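You operate a simulated robot arm through the tools that you are given. There is no shell and no other tool.

You are at the controls of a simulated two-armed robot. One attempt, no reset.

Task
Close the spine unit up after its service and reset the binder to READY.
Fine: latch, hood, drawer seven and clamp two shut before you free the middle red stop.
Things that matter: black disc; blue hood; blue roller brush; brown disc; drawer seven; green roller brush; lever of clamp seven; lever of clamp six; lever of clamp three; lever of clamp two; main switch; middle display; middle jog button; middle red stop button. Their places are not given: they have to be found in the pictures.

Only the result counts: the job must be done as asked and must still hold three seconds after the hand-in. Knocking over, shifting, dropping, spilling or breaking anything else fails it.

Robot
Two 7-joint arms with fingered hands on one trunk that stands fixed in place. Base frame: the origin is at the foot of the trunk, x ahead of it, y to its left, z up. Lengths are in mm, angles in rad, forces in N, time in s.
The left shoulder is at [20, 269, 1197], the right one opposite. Each reaches about 1298 mm from its shoulder. Payload 5 kg a hand.
Tool frame (each hand has its own): the origin (TCP) lies between the finger pads and is the grasp point; the fingertips stand 42 mm ahead of it; z points along the fingers, y is the line along which they close. The gripper opens to 208 mm; its body begins 119 mm behind the TCP. The gripper is a hand of 4 fingers: y runs from the thumb to the fingers, the wrist lies at [0, 0, -317] in the tool frame, and closing takes about 1.5 s.
Orientation is that of the tool frame in the base frame, as a unit quaternion [x, y, z, w]. With the fingers straight down and closing along the base's y, the tool's x points along the base's -x, its y along +y and its z along -z.

Tools
- The arms move only by the tool apply_moves. It takes "left_rows", "right_rows" or both (then of equal length, played together; a hand with none holds still); each is a list of rows, each a list of 7 numbers: the shift along the tool's x, y, z in mm, then the turn, a rotation vector about the tool's x, y, z in rad, then the opening, from 0 (shut) to 1 (fully open). In form: [[dx, dy, dz, ax, ay, az, fingers], ...]. A call has 1 to 20 rows; each row shifts and turns the commanded pose from where the row before left it, along the tool's axes as they then stand. Each row takes 0.2 s and may step no farther than 50 mm and 0.15 rad from the row before; otherwise, or with a gripper value out of range, the whole call is refused. Where a pose cannot be reached the arm comes as near as it can. A force on the tool above 50 N (or 10 N above the force at the start of the call, whichever is more), or a blocked arm, ends the call early, and 0.2 s more pass. Each finger travels about 153 mm/s and halts on what it meets, pressing with about 22 N; the grip force reading is that of the motor and also rises with nothing between the fingers. The clock runs only during rows and for 0.2 s after the last one: add rows that do not move to give the fingers time. It gives the time, the measured TCP pose, the force on the tool (base axes), the opening and the grip force at its end, in the units of the frame above (readings bear some noise), with the torque about the TCP (base axes, N m) and any sound that the robot's microphone picked up.
- Cameras (640 x 400 px; columns grow to the right, rows downward): "scene" is now at [156.7, 0.3, 1462.8]; the picture's right is [-0.08, -1.00, 0.00], its down [-0.58, 0.05, -0.81] and it looks along [0.81, -0.06, -0.58] (base axes); focal length 286 px, centre (320, 200). "left" rides on the left gripper at [-93, 2, -146] in its tool frame; the picture's right is [-0.02, -1.00, 0.00], its down [0.84, -0.01, -0.54] and it looks along [0.54, -0.01, 0.84] (tool axes); focal length 280 px, centre (320, 200). "right" rides on the right gripper at [93, 1, -146] in its tool frame; the picture's right is [-0.01, 1.00, 0.00], its down [-0.84, -0.01, -0.54] and it looks along [-0.54, -0.01, 0.84] (tool axes); focal length 280 px, centre (320, 200).
- capture(camera): a new picture of that camera. No time passes.
- lift_body(by): moves the trunk up (or, below 0, down) by that many mm; the arms and the scene camera ride with it, the base frame stays. It gives what a move gives, with no picture.
- set_grasp(shape, hand): the hand has 4 fingers and takes this shape, open, in about a second: jaw (thumb against the fingers, like two jaws); tri (thumb and two fingers); tip (a fingertip pinch); poke (one finger out to press); point (the index stretched); flat (the hand flat); cup (the hand cupped); fist (a fist). The gripper value then closes the fingers along that shape, each until it touches; the sizes above hold for jaw. It gives what a move gives, with no picture.
- head_to(pan, tilt): turns the head with the scene camera to pan (to the left, within 1.396 rad either way) and tilt (down, from -0.506 to 1.204), counted from straight ahead of the robot (the tilt from the chest, where the trunk bows). It gives what a move gives.
- measure_at(camera, pixels): there is no depth. For up to 12 entries [column, row, z] of the newest picture of that camera ("zoom" is the newest enlarged one), the place [x, y] in the base frame at which the ray of that pixel passes the height z, good to about 3 mm, but the place of the scene camera against the robot may be out by one fixed shift of up to 12 mm in any direction. No time passes.
- enlarge(camera, box): a new picture of the part [left, top, right, bottom] of that camera's present view, enlarged. No time passes.
- job_done(): hands the job in; it is judged then, once.

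Open the grippers and draw the arms clear of the work before you hand the job in, unless the task says otherwise.

The tools are called after "Call:" as name(argument=value, ...) on one line, values as JSON. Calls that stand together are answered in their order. apply_moves: Moves the arms, as the interface text tells. Its arguments: {"type":"object","properties":{"left_rows":{"type":"array"},"right_rows":{"type":"array"}},"required":[]} The other tools are called the same way: lift_body (by) moves the trunk up or down; set_grasp (shape, hand) gives the hand a shape; head_to (pan, tilt) turns the head that bears the scene camera; capture (camera) takes a picture; measure_at (camera, pixels) gives the place at which the rays of pixels pass given heights; enlarge (camera, box) takes an enlarged picture of a part of a camera's view; job_done () hands the job in.

At the start:

```text
time: 0.0
left_ee_pos: [542.3, 182.4, 1273.7]
left_orientation: [0.083, 0.997, 0.0, 0.0]
left_force: [0.2, 0.1, 0.0]
left_wrist_torque: [0.0, -0.03, 0.0]
left_opening: 207.9
left_finger_force: 0.1
left_shape: jaw
right_ee_pos: [485.9, -299.6, 1294.5]
right_orientation: [0.085, 0.996, 0.0, 0.001]
right_force: [0.4, 0.1, 0.3]
right_wrist_torque: [0.01, 0.0, 0.0]
right_opening: 207.9
right_finger_force: 0.0
right_shape: jaw
trunk travel left (down, up): [-575.0, 46.0]
head pan, tilt (commanded): [-0.079, 0.621]
```

scene: 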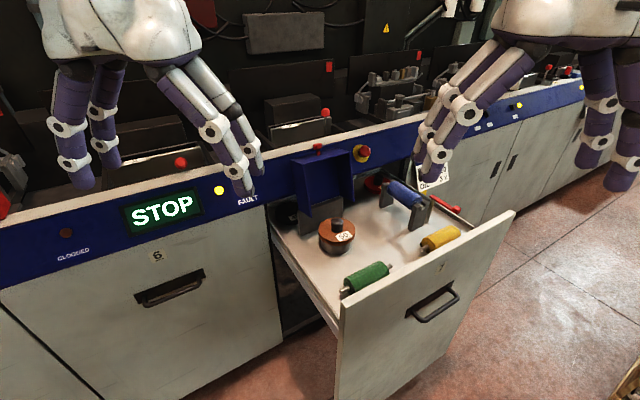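
right: 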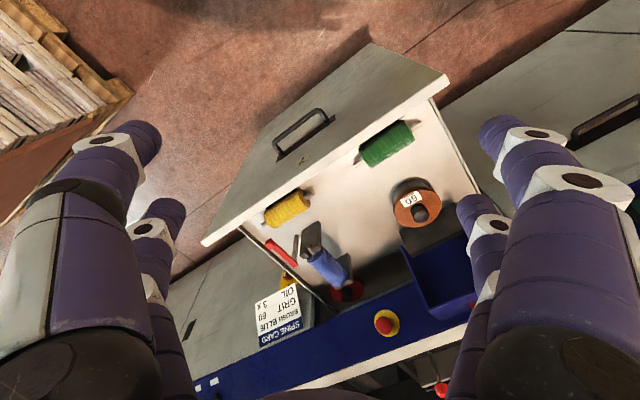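
left: 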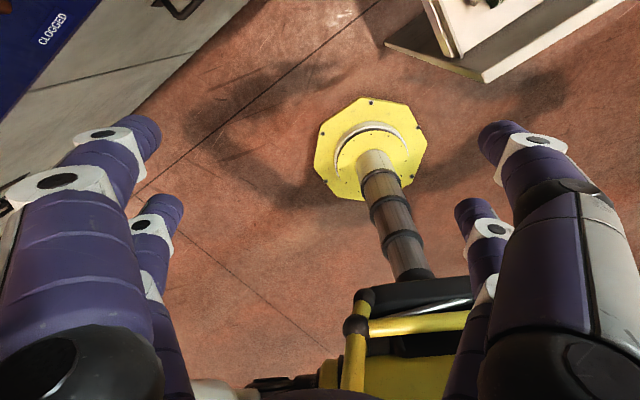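

The scene shows an open drawer with an orange/brown disc (338,235), a blue roller at (405,193), green and yellow rollers, a card near (435,175), and a blue hood around (325,180). I'll look closer at these parts first.

Call:
enlarge(camera="scene", box=[240, 130, 480, 280])

Call:
enlarge(camera="right", box=[180, 200, 500, 400])

Call:
enlarge(camera="scene", box=[0, 0, 320, 200])

Call:
enlarge(camera="scene", box=[320, 0, 640, 200])

```text
2.67 times, centred on (360, 205) of scene
```

zoom: 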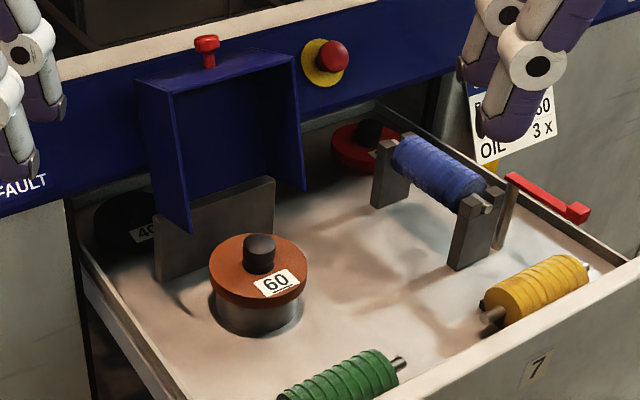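

```text
2.00 times, centred on (340, 300) of right
```

zoom: 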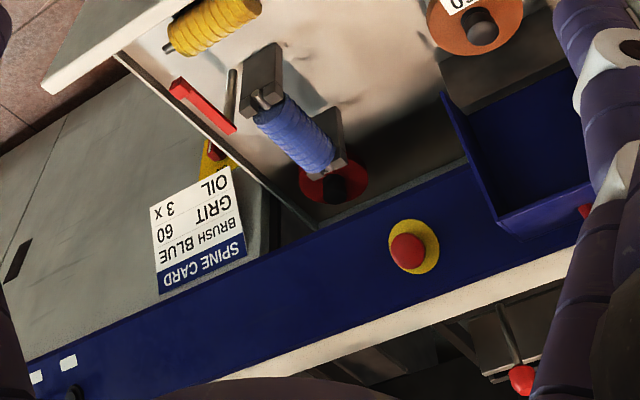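

```text
2.00 times, centred on (160, 100) of scene
```

zoom: 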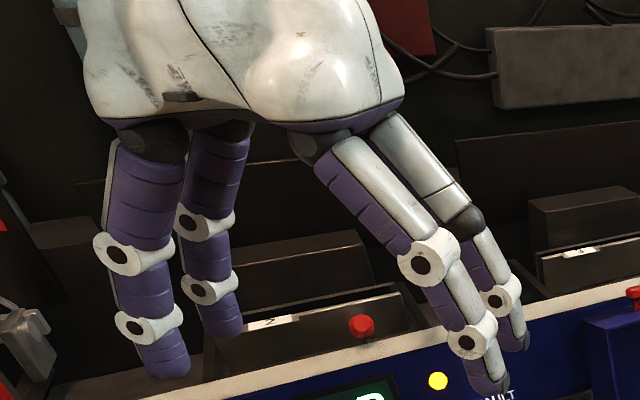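

```text
2.00 times, centred on (480, 100) of scene
```

zoom: 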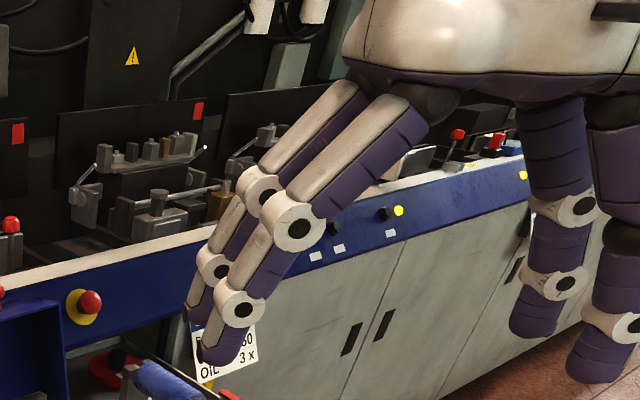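

The card reads "SPINE CARD / BRUSH BLUE / GRIT 60 / OIL 3 x", and the display shows STOP with FAULT lit. Next I'll pan the head to see the whole line.

Call:
head_to(pan=0.6, tilt=0.5)

Call:
capture(camera="scene")

Call:
head_to(pan=-0.8, tilt=0.5)

Call:
capture(camera="scene")

Call:
head_to(pan=-0.1, tilt=0.2)

Call:
capture(camera="scene")

```text
time: 1.1
left_ee_pos: [541.2, 181.2, 1272.5]
left_orientation: [0.084, 0.996, 0.001, 0.001]
left_force: [-0.4, 0.0, 0.8]
left_wrist_torque: [0.02, -0.01, 0.04]
left_opening: 208.0
left_finger_force: 0.0
left_shape: jaw
right_ee_pos: [486.9, -298.9, 1294.7]
right_orientation: [0.083, 0.997, 0.001, -0.001]
right_force: [0.4, -0.3, 0.9]
right_wrist_torque: [0.01, 0.03, 0.0]
right_opening: 207.7
right_finger_force: 0.3
right_shape: jaw
trunk travel left (down, up): [-575.0, 46.0]
head pan, tilt (commanded): [0.6, 0.499]
```

```text
taken
```

scene: 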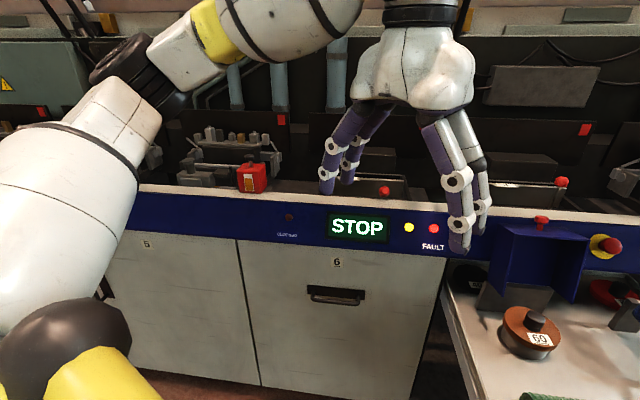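

```text
time: 2.6
left_ee_pos: [542.0, 181.7, 1272.7]
left_orientation: [0.083, 0.997, 0.0, 0.0]
left_force: [-0.5, -0.7, 0.2]
left_wrist_torque: [0.01, -0.03, 0.02]
left_opening: 207.6
left_finger_force: 0.1
left_shape: jaw
right_ee_pos: [487.0, -298.5, 1294.9]
right_orientation: [0.084, 0.996, 0.0, -0.001]
right_force: [-0.2, -1.1, -0.2]
right_wrist_torque: [-0.02, 0.02, -0.02]
right_opening: 207.7
right_finger_force: 0.0
right_shape: jaw
trunk travel left (down, up): [-575.0, 46.0]
head pan, tilt (commanded): [-0.799, 0.499]
```

```text
taken
```

scene: 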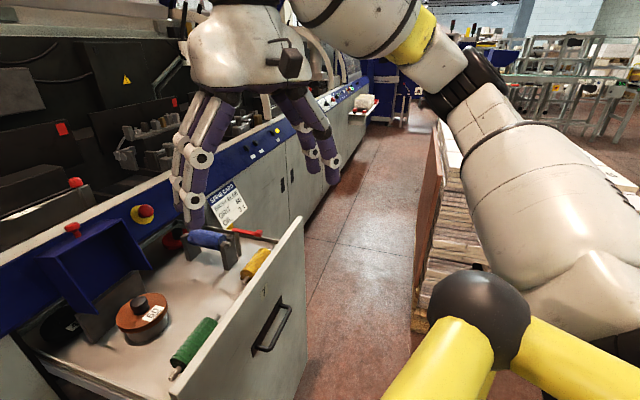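

```text
time: 3.6
left_ee_pos: [542.8, 180.8, 1273.4]
left_orientation: [0.082, 0.997, 0.0, 0.0]
left_force: [1.1, 0.5, -0.1]
left_wrist_torque: [0.01, 0.01, -0.03]
left_opening: 207.7
left_finger_force: 0.1
left_shape: jaw
right_ee_pos: [486.3, -297.5, 1294.3]
right_orientation: [0.084, 0.996, -0.001, 0.0]
right_force: [0.1, 0.3, -0.3]
right_wrist_torque: [-0.02, 0.01, -0.01]
right_opening: 207.8
right_finger_force: 0.1
right_shape: jaw
trunk travel left (down, up): [-575.0, 46.0]
head pan, tilt (commanded): [-0.099, 0.201]
```

```text
taken
```

scene: 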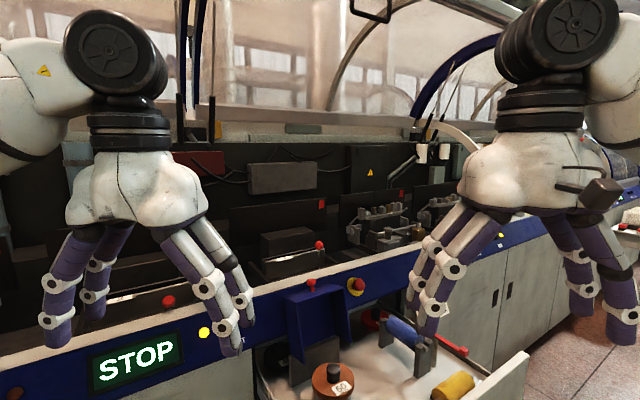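

Both hands block the view of the clamps behind the blue rail. I'll draw both hands outward and back a bit through open air to see the machine clearly.

Call:
apply_moves(left_rows=[[20, 45, 0, 0, 0, 0, 1], [20, 45, 0, 0, 0, 0, 1], [20, 45, 0, 0, 0, 0, 1], [20, 45, 0, 0, 0, 0, 1], [20, 45, 0, 0, 0, 0, 1], [20, 45, 0, 0, 0, 0, 1]], right_rows=[[20, -45, 0, 0, 0, 0, 1], [20, -45, 0, 0, 0, 0, 1], [20, -45, 0, 0, 0, 0, 1], [20, -45, 0, 0, 0, 0, 1], [0, 0, 0, 0, 0, 0, 1], [0, 0, 0, 0, 0, 0, 1]])

Call:
head_to(pan=-0.05, tilt=0.5)

Call:
capture(camera="scene")

```text
time: 5.0
left_ee_pos: [463.5, 467.1, 1275.9]
left_orientation: [0.083, 0.997, 0.0, 0.0]
left_force: [-1.1, 0.7, 0.5]
left_wrist_torque: [0.03, -0.11, -0.03]
left_opening: 208.0
left_finger_force: 0.0
left_shape: jaw
right_ee_pos: [374.7, -460.5, 1294.8]
right_orientation: [0.084, 0.996, -0.001, 0.001]
right_force: [-1.0, 0.2, 0.2]
right_wrist_torque: [0.04, -0.26, -0.05]
right_opening: 207.8
right_finger_force: 0.0
right_shape: jaw
trunk travel left (down, up): [-575.0, 46.0]
head pan, tilt (commanded): [-0.099, 0.201]
```

```text
time: 5.8
left_ee_pos: [464.6, 466.8, 1276.0]
left_orientation: [0.083, 0.997, 0.0, -0.001]
left_force: [0.2, -0.2, -0.6]
left_wrist_torque: [-0.03, -0.07, 0.01]
left_opening: 207.9
left_finger_force: 0.1
left_shape: jaw
right_ee_pos: [375.4, -461.3, 1294.4]
right_orientation: [0.082, 0.997, 0.0, 0.0]
right_force: [-0.9, 1.2, 0.7]
right_wrist_torque: [-0.01, -0.07, 0.02]
right_opening: 208.0
right_finger_force: 0.0
right_shape: jaw
trunk travel left (down, up): [-575.0, 46.0]
head pan, tilt (commanded): [-0.051, 0.499]
```

```text
taken
```

scene: 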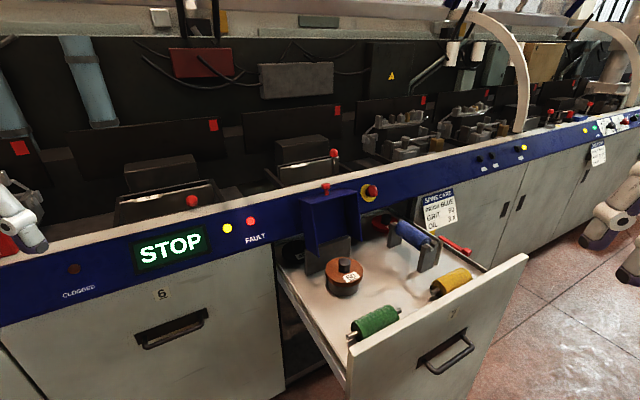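

Now the view is clear. I'll enlarge several parts: the clamps at left (190,195) and centre (300,170), the drawer, and the right end of the rail.

Call:
enlarge(camera="scene", box=[80, 130, 240, 230])

Call:
enlarge(camera="scene", box=[240, 120, 400, 220])

Call:
enlarge(camera="scene", box=[260, 170, 500, 320])

Call:
enlarge(camera="scene", box=[340, 80, 500, 180])

Call:
enlarge(camera="scene", box=[460, 80, 640, 192])

Call:
enlarge(camera="scene", box=[0, 100, 160, 320])

```text
4.00 times, centred on (160, 180) of scene
```

zoom: 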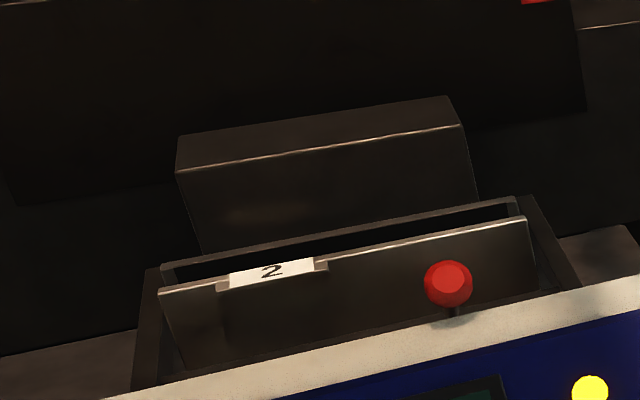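

```text
4.00 times, centred on (320, 170) of scene
```

zoom: 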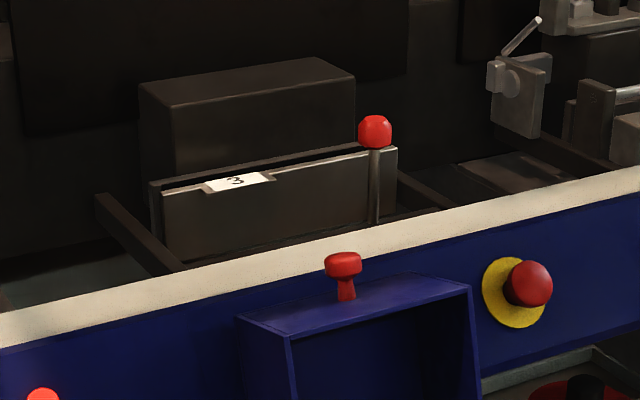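

```text
2.67 times, centred on (380, 245) of scene
```

zoom: 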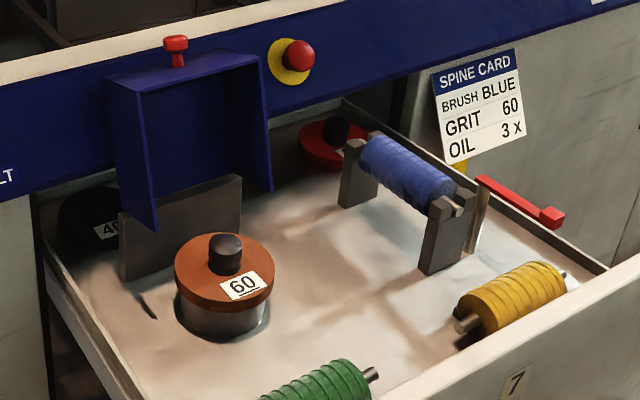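

```text
4.00 times, centred on (420, 130) of scene
```

zoom: 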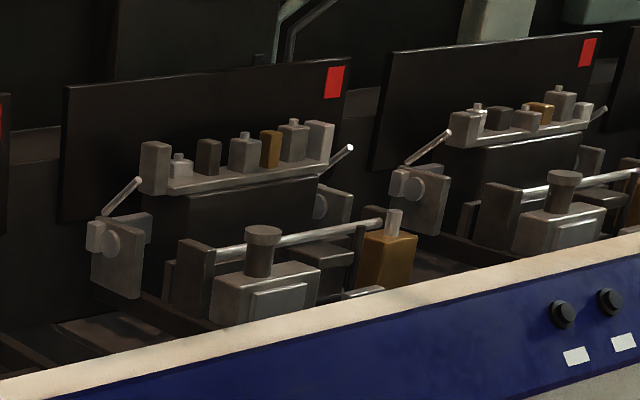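

```text
3.56 times, centred on (550, 136) of scene
```

zoom: 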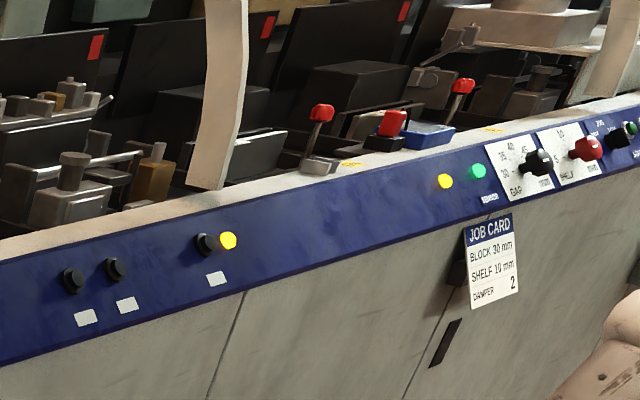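

```text
1.82 times, centred on (80, 210) of scene
```

zoom: 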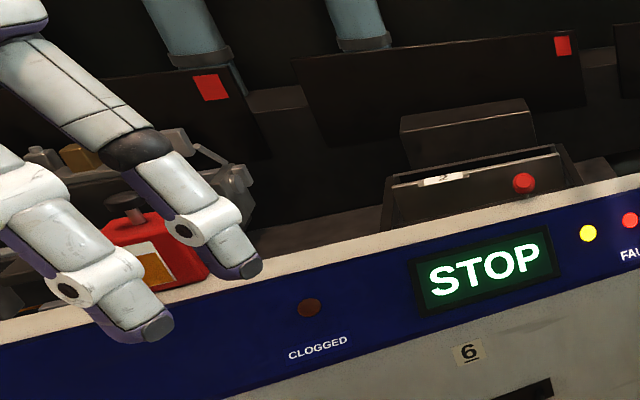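

The label "2" clamp lid leans forward with its lever ball at (192,201), while clamp 3's lever at (334,153) is upright, so clamp 2 is open. I'll record the rays of key pixels here, then change the trunk height to get stereo.

Call:
measure_at(camera="scene", pixels=[[192, 201, 900], [192, 201, 1000], [334, 153, 900], [334, 153, 1000], [326, 188, 900], [371, 192, 900], [371, 192, 1000], [468, 251, 800], [468, 251, 900], [345, 265, 800], [345, 265, 900], [446, 365, 700]])

Call:
lift_body(by=-200)

Call:
capture(camera="scene")

```text
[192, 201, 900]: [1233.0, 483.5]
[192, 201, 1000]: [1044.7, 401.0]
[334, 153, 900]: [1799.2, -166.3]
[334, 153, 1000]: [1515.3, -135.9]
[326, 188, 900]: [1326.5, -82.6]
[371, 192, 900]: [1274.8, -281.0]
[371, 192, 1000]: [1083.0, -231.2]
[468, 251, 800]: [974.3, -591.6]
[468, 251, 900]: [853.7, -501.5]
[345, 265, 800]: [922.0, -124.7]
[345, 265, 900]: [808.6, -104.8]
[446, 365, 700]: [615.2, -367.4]
```

```text
time: 8.0
left_ee_pos: [467.7, 466.5, 1073.5]
left_orientation: [0.083, 0.997, 0.0, 0.0]
left_force: [-0.3, -0.4, 0.4]
left_wrist_torque: [0.0, -0.02, -0.01]
left_opening: 207.8
left_finger_force: 0.1
left_shape: jaw
right_ee_pos: [377.7, -462.5, 1094.1]
right_orientation: [0.083, 0.997, 0.0, 0.0]
right_force: [0.3, -0.6, 0.3]
right_wrist_torque: [0.0, -0.01, 0.03]
right_opening: 208.0
right_finger_force: 0.1
right_shape: jaw
trunk travel left (down, up): [-375.0, 246.0]
head pan, tilt (commanded): [-0.051, 0.499]
```

```text
taken
```

scene: 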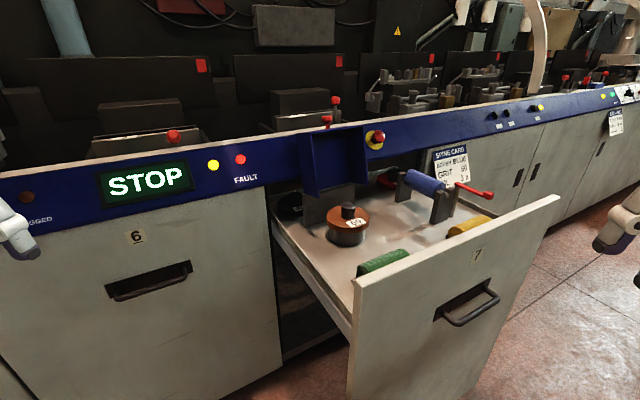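

From the lower trunk the same features are at ball 2 (174,136), hood knob (326,120), stop (378,137) and disc knob (349,210). I'll measure these rays to triangulate and zoom for detail.

Call:
measure_at(camera="scene", pixels=[[174, 136, 900], [174, 136, 1000], [336, 100, 1000], [326, 120, 900], [326, 120, 1000], [378, 137, 900], [378, 137, 1000], [490, 195, 800], [490, 195, 900], [349, 210, 800], [349, 210, 900], [465, 310, 700]])

Call:
enlarge(camera="scene", box=[260, 90, 420, 190])

Call:
enlarge(camera="scene", box=[380, 130, 540, 230])

Call:
enlarge(camera="scene", box=[460, 70, 640, 170])

Call:
enlarge(camera="scene", box=[80, 90, 280, 215])

```text
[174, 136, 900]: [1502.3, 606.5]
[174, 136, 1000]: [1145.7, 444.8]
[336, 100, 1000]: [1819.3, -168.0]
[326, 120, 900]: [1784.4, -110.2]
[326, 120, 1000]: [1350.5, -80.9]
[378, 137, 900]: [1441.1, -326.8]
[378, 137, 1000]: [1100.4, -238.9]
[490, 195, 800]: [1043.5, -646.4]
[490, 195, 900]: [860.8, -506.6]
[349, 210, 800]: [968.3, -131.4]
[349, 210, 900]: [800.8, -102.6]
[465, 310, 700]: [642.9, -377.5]
```

```text
4.00 times, centred on (340, 140) of scene
```

zoom: 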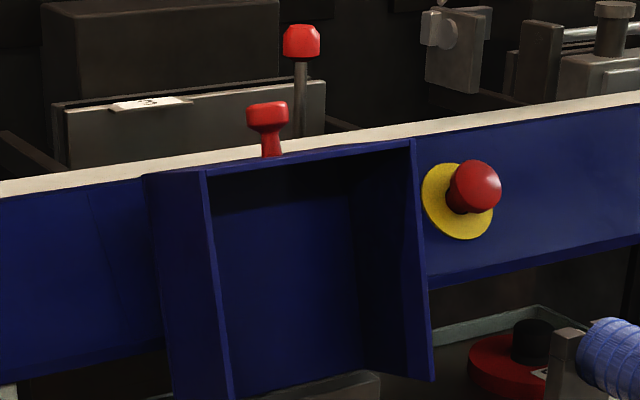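

```text
4.00 times, centred on (460, 180) of scene
```

zoom: 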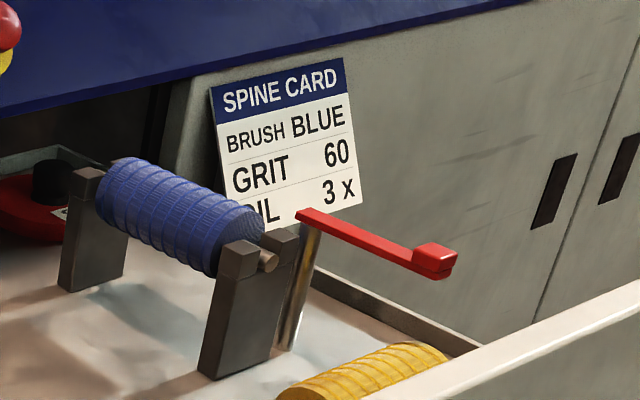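

```text
3.56 times, centred on (550, 120) of scene
```

zoom: 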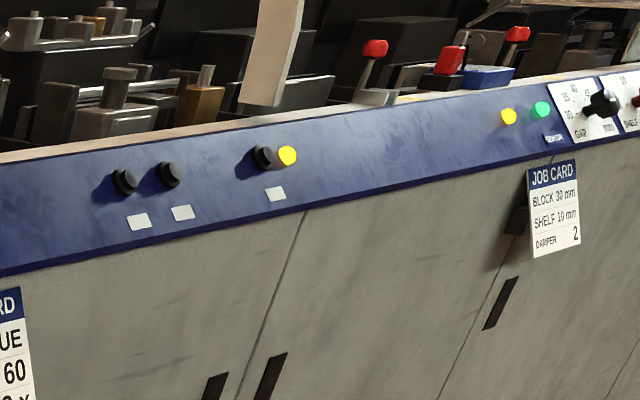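

```text
3.20 times, centred on (180, 152) of scene
```

zoom: 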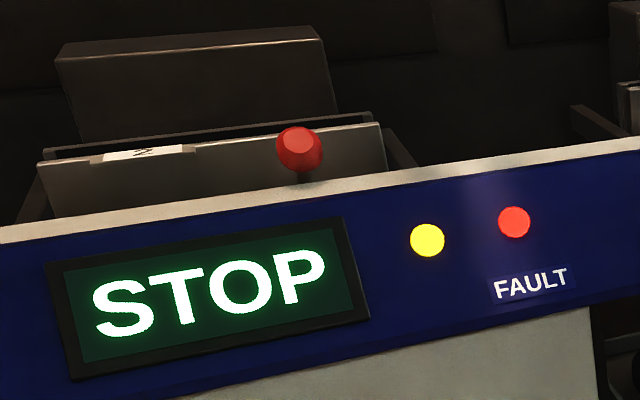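

The latch is a red arm on top of a post beside the roller, swung away from it. I'll measure the rail direction and lights with zoomed pixels at this height for orientation.

Call:
enlarge(camera="scene", box=[80, 90, 280, 215])

Call:
measure_at(camera="zoom", pixels=[[428, 240, 1000], [428, 240, 1040], [514, 222, 1000], [514, 222, 1040], [299, 148, 1050], [299, 148, 1100], [120, 230, 1060], [600, 150, 1060], [180, 145, 1060], [380, 122, 1060]])

Call:
enlarge(camera="scene", box=[260, 90, 420, 190])

Call:
measure_at(camera="zoom", pixels=[[478, 185, 1000], [478, 185, 1040], [267, 115, 1080], [267, 115, 1120], [100, 190, 1060], [600, 110, 1060], [205, 175, 1080], [412, 145, 1080], [433, 380, 880], [300, 45, 1100]])

Call:
enlarge(camera="scene", box=[380, 130, 540, 230])

Call:
measure_at(camera="zoom", pixels=[[433, 262, 900], [433, 262, 920], [305, 215, 900], [305, 215, 920], [236, 255, 880], [236, 255, 900], [95, 178, 880], [95, 178, 900], [280, 345, 830], [268, 260, 880]])

```text
3.20 times, centred on (180, 152) of scene
```

zoom: 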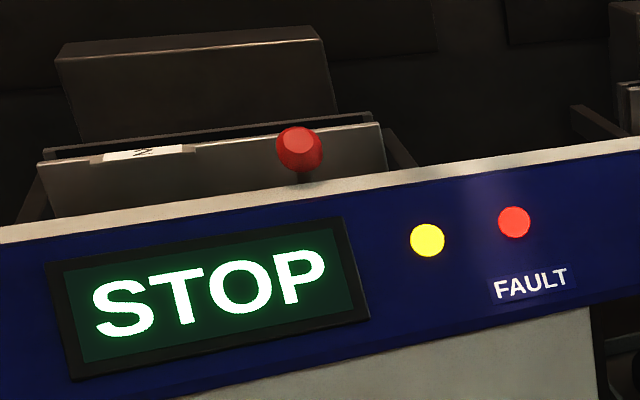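

```text
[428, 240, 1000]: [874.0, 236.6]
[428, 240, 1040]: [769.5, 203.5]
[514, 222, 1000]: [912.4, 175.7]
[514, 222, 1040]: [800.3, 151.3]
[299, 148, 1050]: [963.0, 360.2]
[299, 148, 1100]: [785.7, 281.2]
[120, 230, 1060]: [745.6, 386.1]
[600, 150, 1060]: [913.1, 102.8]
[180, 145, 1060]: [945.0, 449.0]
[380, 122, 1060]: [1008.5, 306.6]
```

```text
4.00 times, centred on (340, 140) of scene
```

zoom: 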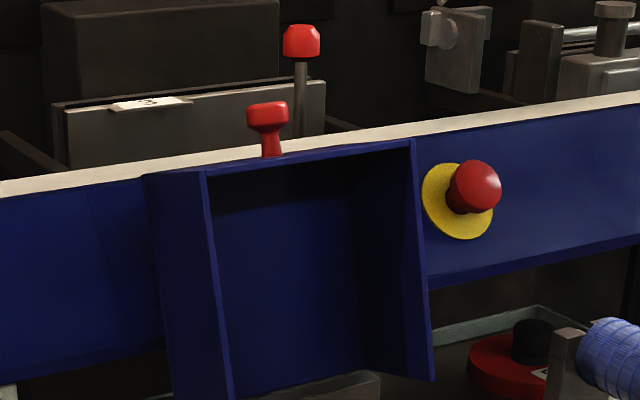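

```text
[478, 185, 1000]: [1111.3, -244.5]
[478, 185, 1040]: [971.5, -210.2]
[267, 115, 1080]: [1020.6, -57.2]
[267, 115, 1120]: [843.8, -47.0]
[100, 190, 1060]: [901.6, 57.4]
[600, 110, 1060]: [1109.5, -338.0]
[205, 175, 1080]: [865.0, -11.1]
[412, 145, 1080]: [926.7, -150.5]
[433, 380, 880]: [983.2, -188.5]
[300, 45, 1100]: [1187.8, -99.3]
```

```text
4.00 times, centred on (460, 180) of scene
```

zoom: 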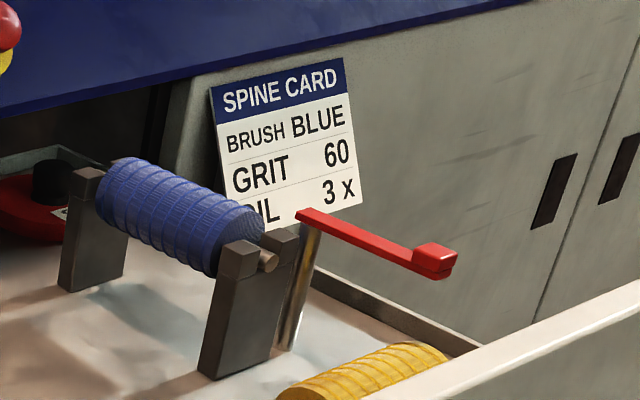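

```text
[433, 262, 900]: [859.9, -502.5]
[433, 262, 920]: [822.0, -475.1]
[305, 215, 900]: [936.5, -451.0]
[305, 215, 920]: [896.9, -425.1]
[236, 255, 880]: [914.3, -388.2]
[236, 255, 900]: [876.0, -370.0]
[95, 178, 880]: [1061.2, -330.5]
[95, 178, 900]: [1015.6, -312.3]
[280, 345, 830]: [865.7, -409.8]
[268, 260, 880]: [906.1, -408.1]
```

The rail runs at about 27° yaw (from near-left to far-right), so the drawer pushes shut along about (0.89, 0.45). I'll look far left and far right for the jog button and the main switch.

Call:
head_to(pan=-0.75, tilt=0.25)

Call:
capture(camera="scene")

Call:
enlarge(camera="scene", box=[100, 100, 300, 225])

Call:
enlarge(camera="scene", box=[240, 80, 400, 180])

Call:
head_to(pan=0.9, tilt=0.35)

Call:
capture(camera="scene")

```text
time: 9.1
left_ee_pos: [469.4, 467.5, 1072.9]
left_orientation: [0.083, 0.997, 0.0, -0.001]
left_force: [0.0, -0.4, -0.1]
left_wrist_torque: [-0.04, 0.03, -0.01]
left_opening: 208.2
left_finger_force: 0.1
left_shape: jaw
right_ee_pos: [377.4, -463.3, 1093.8]
right_orientation: [0.084, 0.996, 0.0, 0.0]
right_force: [0.6, 0.5, -0.5]
right_wrist_torque: [0.01, 0.0, 0.04]
right_opening: 207.9
right_finger_force: 0.1
right_shape: jaw
trunk travel left (down, up): [-375.0, 246.0]
head pan, tilt (commanded): [-0.75, 0.25]
```

```text
taken
```

scene: 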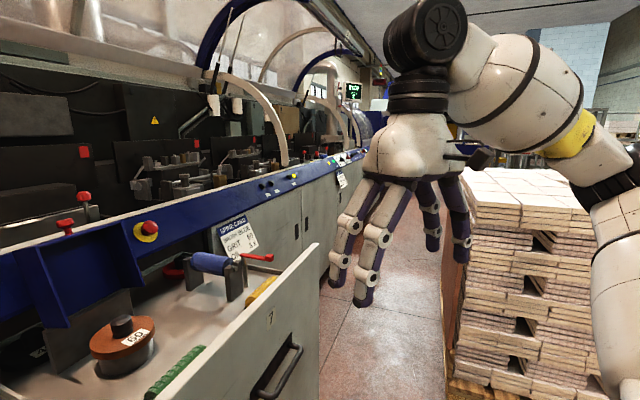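

```text
3.20 times, centred on (200, 162) of scene
```

zoom: 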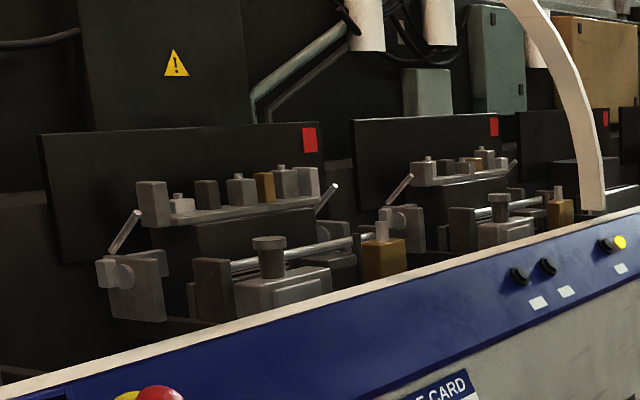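

```text
4.00 times, centred on (320, 130) of scene
```

zoom: 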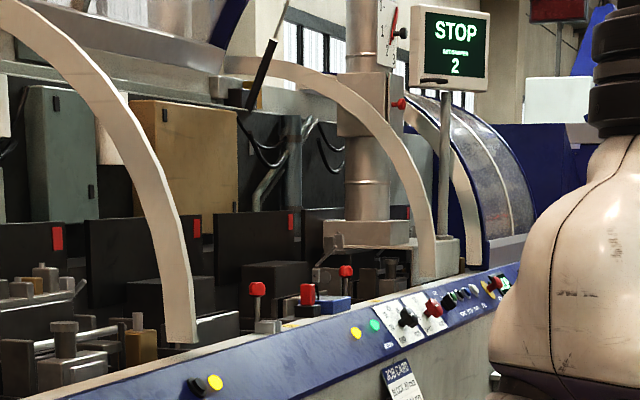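

```text
time: 10.8
left_ee_pos: [467.5, 467.3, 1072.5]
left_orientation: [0.084, 0.996, 0.0, 0.0]
left_force: [-0.5, -0.2, 0.8]
left_wrist_torque: [0.01, -0.01, 0.02]
left_opening: 207.8
left_finger_force: 0.0
left_shape: jaw
right_ee_pos: [378.7, -463.6, 1094.2]
right_orientation: [0.083, 0.997, 0.0, -0.001]
right_force: [0.4, -0.3, 0.1]
right_wrist_torque: [0.0, -0.02, 0.01]
right_opening: 207.7
right_finger_force: 0.0
right_shape: jaw
trunk travel left (down, up): [-375.0, 246.0]
head pan, tilt (commanded): [0.901, 0.351]
```

```text
taken
```

scene: 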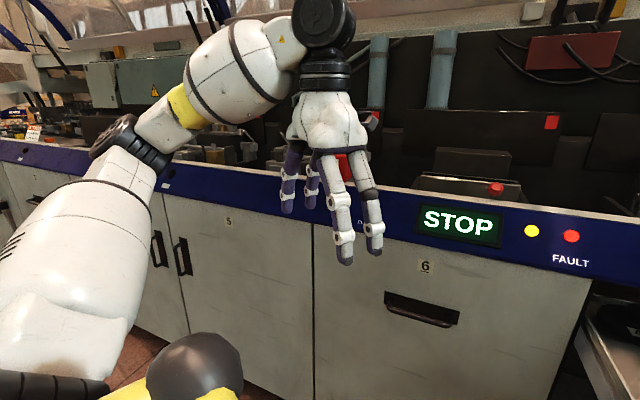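

The far-right station has its own STOP display, so "middle" means this station's display and stop. Since enlargements look re-rendered, I'll turn the head to the black buttons on the right rail and enlarge them strongly.

Call:
head_to(pan=-0.5, tilt=0.35)

Call:
capture(camera="scene")

Call:
enlarge(camera="scene", box=[300, 120, 380, 170])

```text
time: 12.3
left_ee_pos: [467.3, 467.7, 1073.9]
left_orientation: [0.082, 0.997, 0.0, -0.001]
left_force: [0.5, -0.6, -0.1]
left_wrist_torque: [0.0, 0.0, 0.01]
left_opening: 207.9
left_finger_force: 0.1
left_shape: jaw
right_ee_pos: [379.3, -463.3, 1094.8]
right_orientation: [0.084, 0.996, 0.0, 0.0]
right_force: [0.5, -0.7, 0.2]
right_wrist_torque: [0.02, 0.02, 0.02]
right_opening: 207.6
right_finger_force: 0.0
right_shape: jaw
trunk travel left (down, up): [-375.0, 246.0]
head pan, tilt (commanded): [-0.499, 0.351]
```

```text
taken
```

scene: 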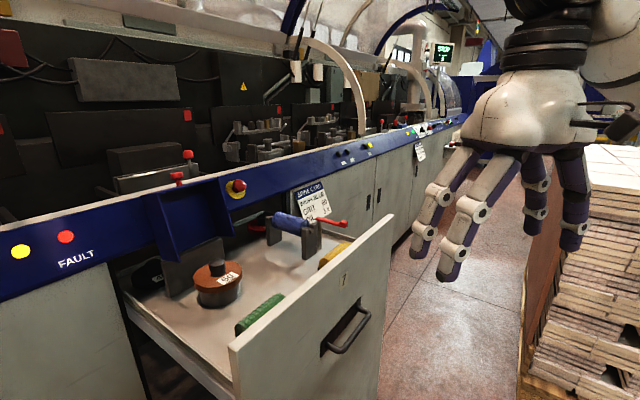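

```text
8.00 times, centred on (340, 145) of scene
```

zoom: 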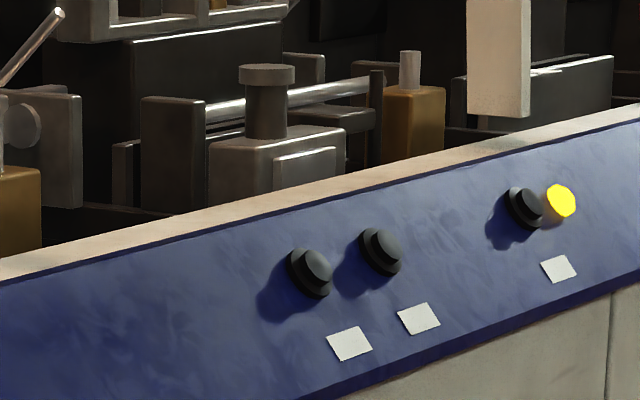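

The labels look blank at this scale, so I'll zoom further on each, and also over the far-right panel.

Call:
enlarge(camera="scene", box=[335, 150, 359, 165])

Call:
enlarge(camera="scene", box=[360, 140, 376, 160])

Call:
enlarge(camera="scene", box=[380, 100, 470, 156])

Call:
enlarge(camera="scene", box=[220, 170, 252, 205])

```text
16.00 times, centred on (347, 158) of scene
```

zoom: 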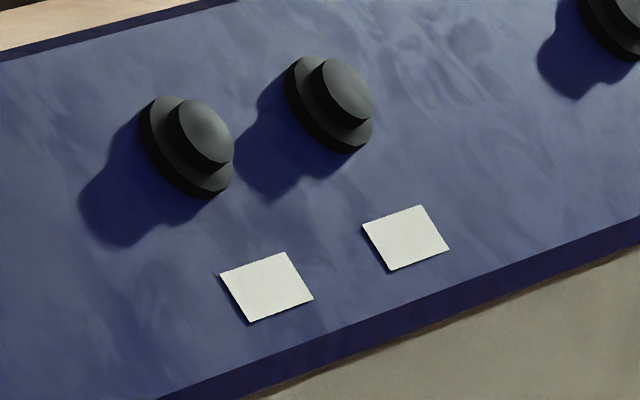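

```text
16.00 times, centred on (368, 150) of scene
```

zoom: 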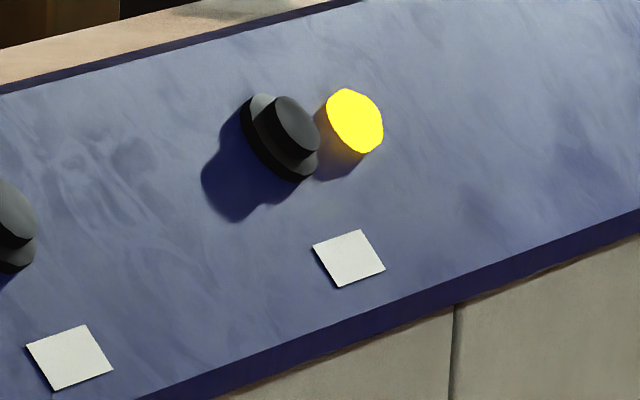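

```text
7.11 times, centred on (425, 128) of scene
```

zoom: 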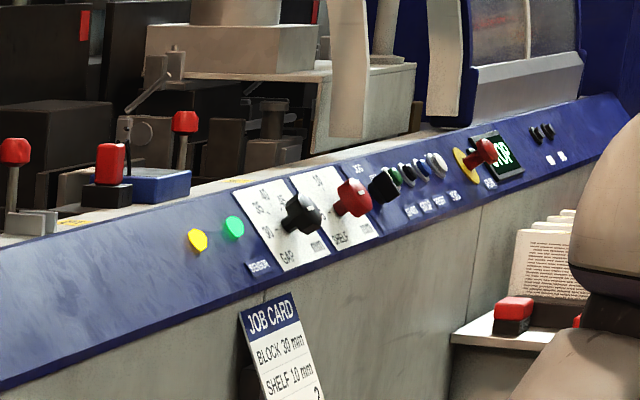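

```text
11.43 times, centred on (236, 188) of scene
```

zoom: 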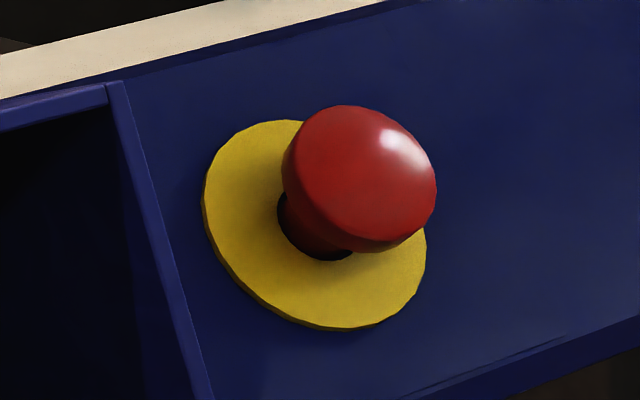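

The middle stop's mushroom head at (236,187) sits proud on a yellow plate; the far-right panel carries labelled controls around (445,125). I'll zoom that panel to read its labels, and the main-switch candidates.

Call:
enlarge(camera="scene", box=[424, 115, 456, 135])

Call:
enlarge(camera="scene", box=[400, 30, 464, 70])

Call:
enlarge(camera="scene", box=[400, 120, 432, 140])

```text
16.00 times, centred on (440, 125) of scene
```

zoom: 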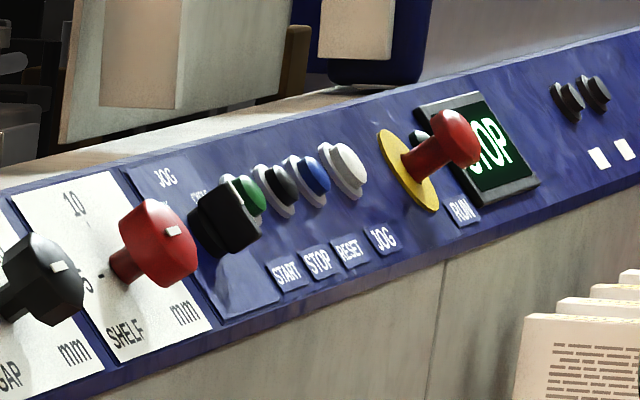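

```text
10.00 times, centred on (432, 50) of scene
```

zoom: 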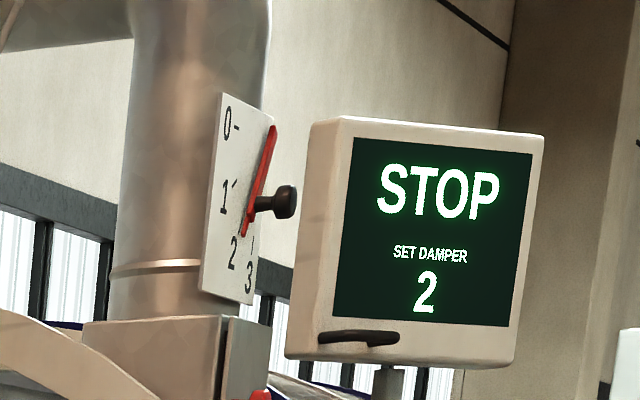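

```text
16.00 times, centred on (416, 130) of scene
```

zoom: 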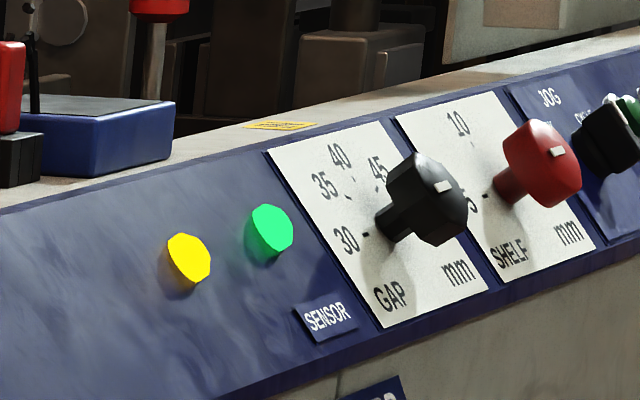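

The far-right panel carries START/STOP/RESET/JOG/RUN with its own stop and display, so I need to know what is at the far left to settle what "middle" means. I'll pan left.

Call:
head_to(pan=1.35, tilt=0.2)

Call:
capture(camera="scene")

Call:
enlarge(camera="scene", box=[100, 100, 340, 250])

```text
time: 14.2
left_ee_pos: [469.7, 467.9, 1074.4]
left_orientation: [0.083, 0.997, 0.0, 0.0]
left_force: [0.4, 0.7, 0.2]
left_wrist_torque: [0.02, -0.01, 0.0]
left_opening: 208.1
left_finger_force: 0.1
left_shape: jaw
right_ee_pos: [378.0, -463.2, 1096.1]
right_orientation: [0.084, 0.996, 0.001, 0.0]
right_force: [-0.1, -0.7, 0.5]
right_wrist_torque: [-0.05, -0.01, 0.0]
right_opening: 208.0
right_finger_force: 0.1
right_shape: jaw
trunk travel left (down, up): [-375.0, 246.0]
head pan, tilt (commanded): [1.349, 0.201]
```

```text
taken
```

scene: 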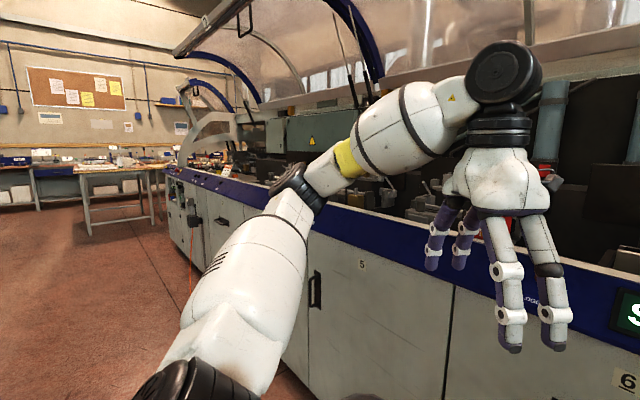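

```text
2.67 times, centred on (220, 175) of scene
```

zoom: 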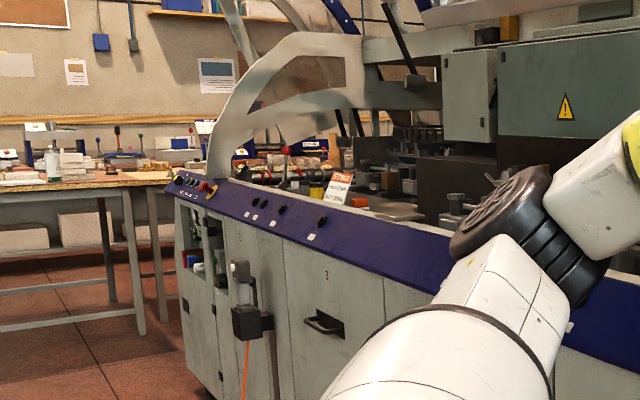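

The far-left station has its own set of controls too, so the "middle" set is the one right in front of me. Next I'll switch the right hand to the poke shape and look through its camera.

Call:
set_grasp(shape="poke", hand="right")

Call:
head_to(pan=-0.5, tilt=0.5)

Call:
capture(camera="right")

Call:
capture(camera="scene")

```text
time: 15.1
left_ee_pos: [467.2, 467.7, 1072.7]
left_orientation: [0.083, 0.997, 0.0, 0.0]
left_force: [0.4, 0.5, -0.6]
left_wrist_torque: [0.0, 0.0, -0.01]
left_opening: 208.0
left_finger_force: 0.0
left_shape: jaw
right_ee_pos: [377.9, -463.2, 1095.3]
right_orientation: [0.082, 0.997, 0.0, 0.0]
right_force: [-0.8, 0.3, -0.4]
right_wrist_torque: [0.03, 0.02, 0.01]
right_opening: 0.0
right_finger_force: 0.1
right_shape: poke
trunk travel left (down, up): [-375.0, 246.0]
head pan, tilt (commanded): [1.349, 0.201]
```

```text
time: 16.9
left_ee_pos: [468.6, 466.7, 1073.4]
left_orientation: [0.082, 0.997, 0.0, 0.0]
left_force: [-0.5, -0.5, -0.2]
left_wrist_torque: [-0.02, -0.01, -0.01]
left_opening: 208.0
left_finger_force: 0.1
left_shape: jaw
right_ee_pos: [376.6, -463.5, 1094.8]
right_orientation: [0.084, 0.996, 0.0, 0.0]
right_force: [0.1, -0.4, 0.4]
right_wrist_torque: [0.03, -0.02, -0.01]
right_opening: 0.0
right_finger_force: 0.0
right_shape: poke
trunk travel left (down, up): [-375.0, 246.0]
head pan, tilt (commanded): [-0.499, 0.499]
```

```text
taken
```

right: 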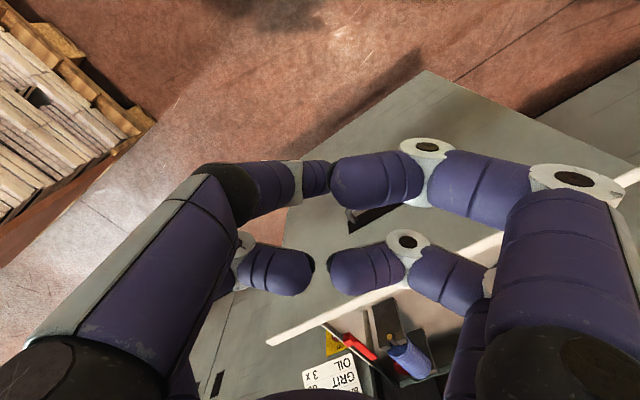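

```text
taken
```

scene: 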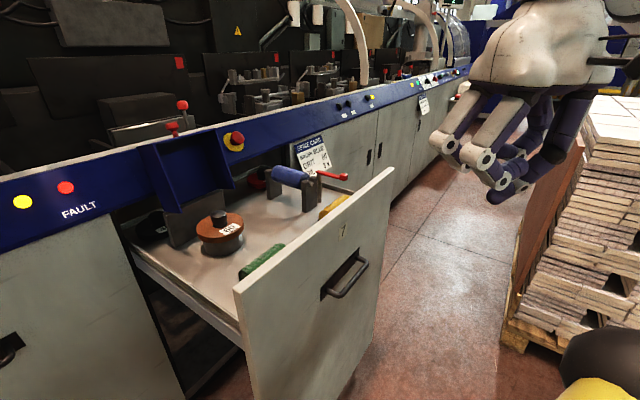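

The poke shape shows fingers curled; I'll enlarge the hand in the scene view to see which finger sticks out.

Call:
enlarge(camera="scene", box=[420, 60, 620, 220])

Call:
enlarge(camera="right", box=[280, 240, 520, 400])

```text
2.50 times, centred on (520, 140) of scene
```

zoom: 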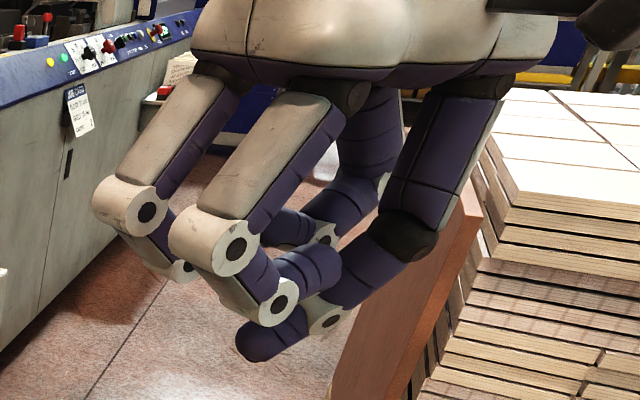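

```text
2.50 times, centred on (400, 320) of right
```

zoom: 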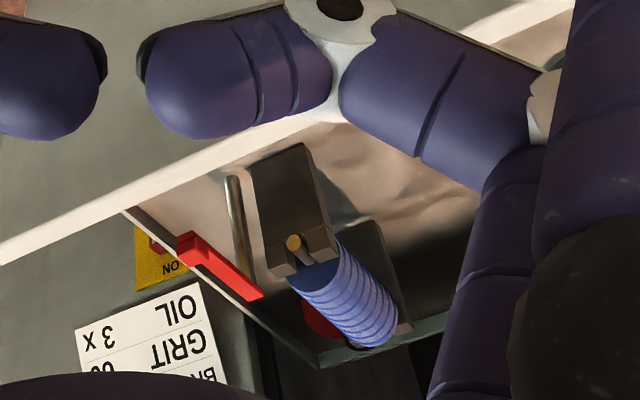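

There is a yellow plate with "ON" and red handle hidden behind the card (the main switch, apparently ON). The poke shape reads opening 0, so I'll command the gripper value to 1 and look again.

Call:
apply_moves(right_rows=[[0, 0, 0, 0, 0, 0, 1], [0, 0, 0, 0, 0, 0, 1], [0, 0, 0, 0, 0, 0, 1], [0, 0, 0, 0, 0, 0, 1], [0, 0, 0, 0, 0, 0, 1], [0, 0, 0, 0, 0, 0, 1]])

Call:
enlarge(camera="scene", box=[420, 60, 620, 220])

Call:
set_grasp(shape="point", hand="right")

Call:
enlarge(camera="scene", box=[420, 60, 620, 220])

Call:
capture(camera="right")

```text
time: 18.3
left_ee_pos: [468.4, 467.3, 1073.2]
left_orientation: [0.083, 0.997, 0.001, 0.0]
left_force: [0.0, -1.0, 0.8]
left_wrist_torque: [0.0, 0.01, 0.0]
left_opening: 207.6
left_finger_force: 0.0
left_shape: jaw
right_ee_pos: [378.1, -464.2, 1094.9]
right_orientation: [0.084, 0.996, 0.0, -0.001]
right_force: [-0.1, 0.1, -0.2]
right_wrist_torque: [0.0, -0.02, 0.0]
right_opening: 0.1
right_finger_force: 0.1
right_shape: poke
trunk travel left (down, up): [-375.0, 246.0]
head pan, tilt (commanded): [-0.499, 0.499]
```

```text
2.50 times, centred on (520, 140) of scene
```

zoom: 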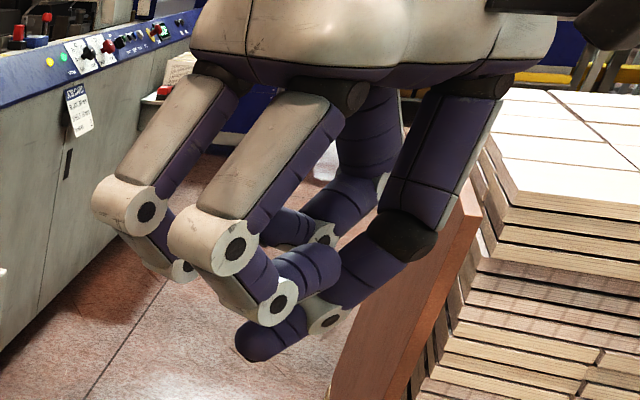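

```text
time: 19.2
left_ee_pos: [467.8, 467.4, 1072.7]
left_orientation: [0.082, 0.997, 0.0, 0.0]
left_force: [-0.1, 0.0, -0.4]
left_wrist_torque: [0.01, -0.04, 0.01]
left_opening: 207.8
left_finger_force: 0.2
left_shape: jaw
right_ee_pos: [377.8, -463.4, 1094.7]
right_orientation: [0.083, 0.997, 0.0, 0.0]
right_force: [-0.9, -0.1, 0.2]
right_wrist_torque: [-0.03, 0.0, 0.01]
right_opening: 201.6
right_finger_force: 0.0
right_shape: point
trunk travel left (down, up): [-375.0, 246.0]
head pan, tilt (commanded): [-0.499, 0.499]
```

```text
2.50 times, centred on (520, 140) of scene
```

zoom: 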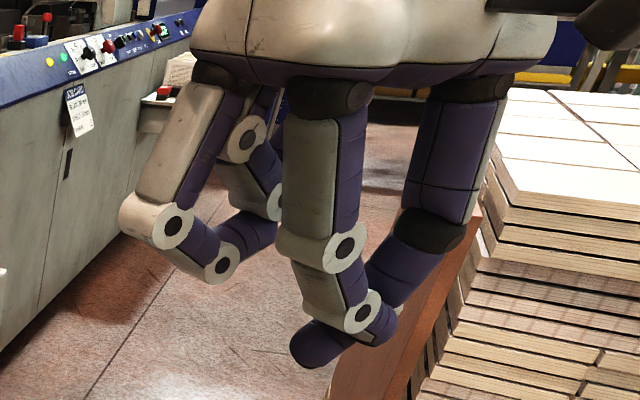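

```text
taken
```

right: 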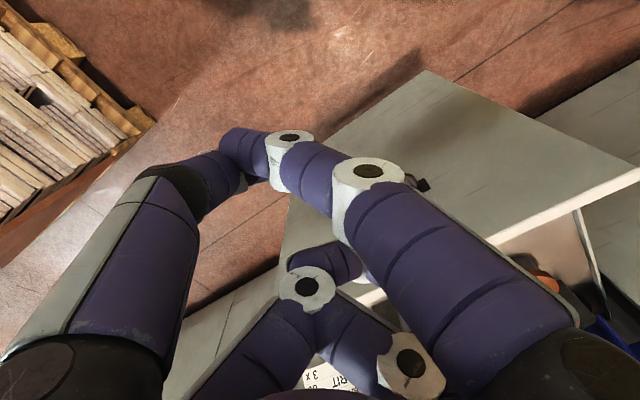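

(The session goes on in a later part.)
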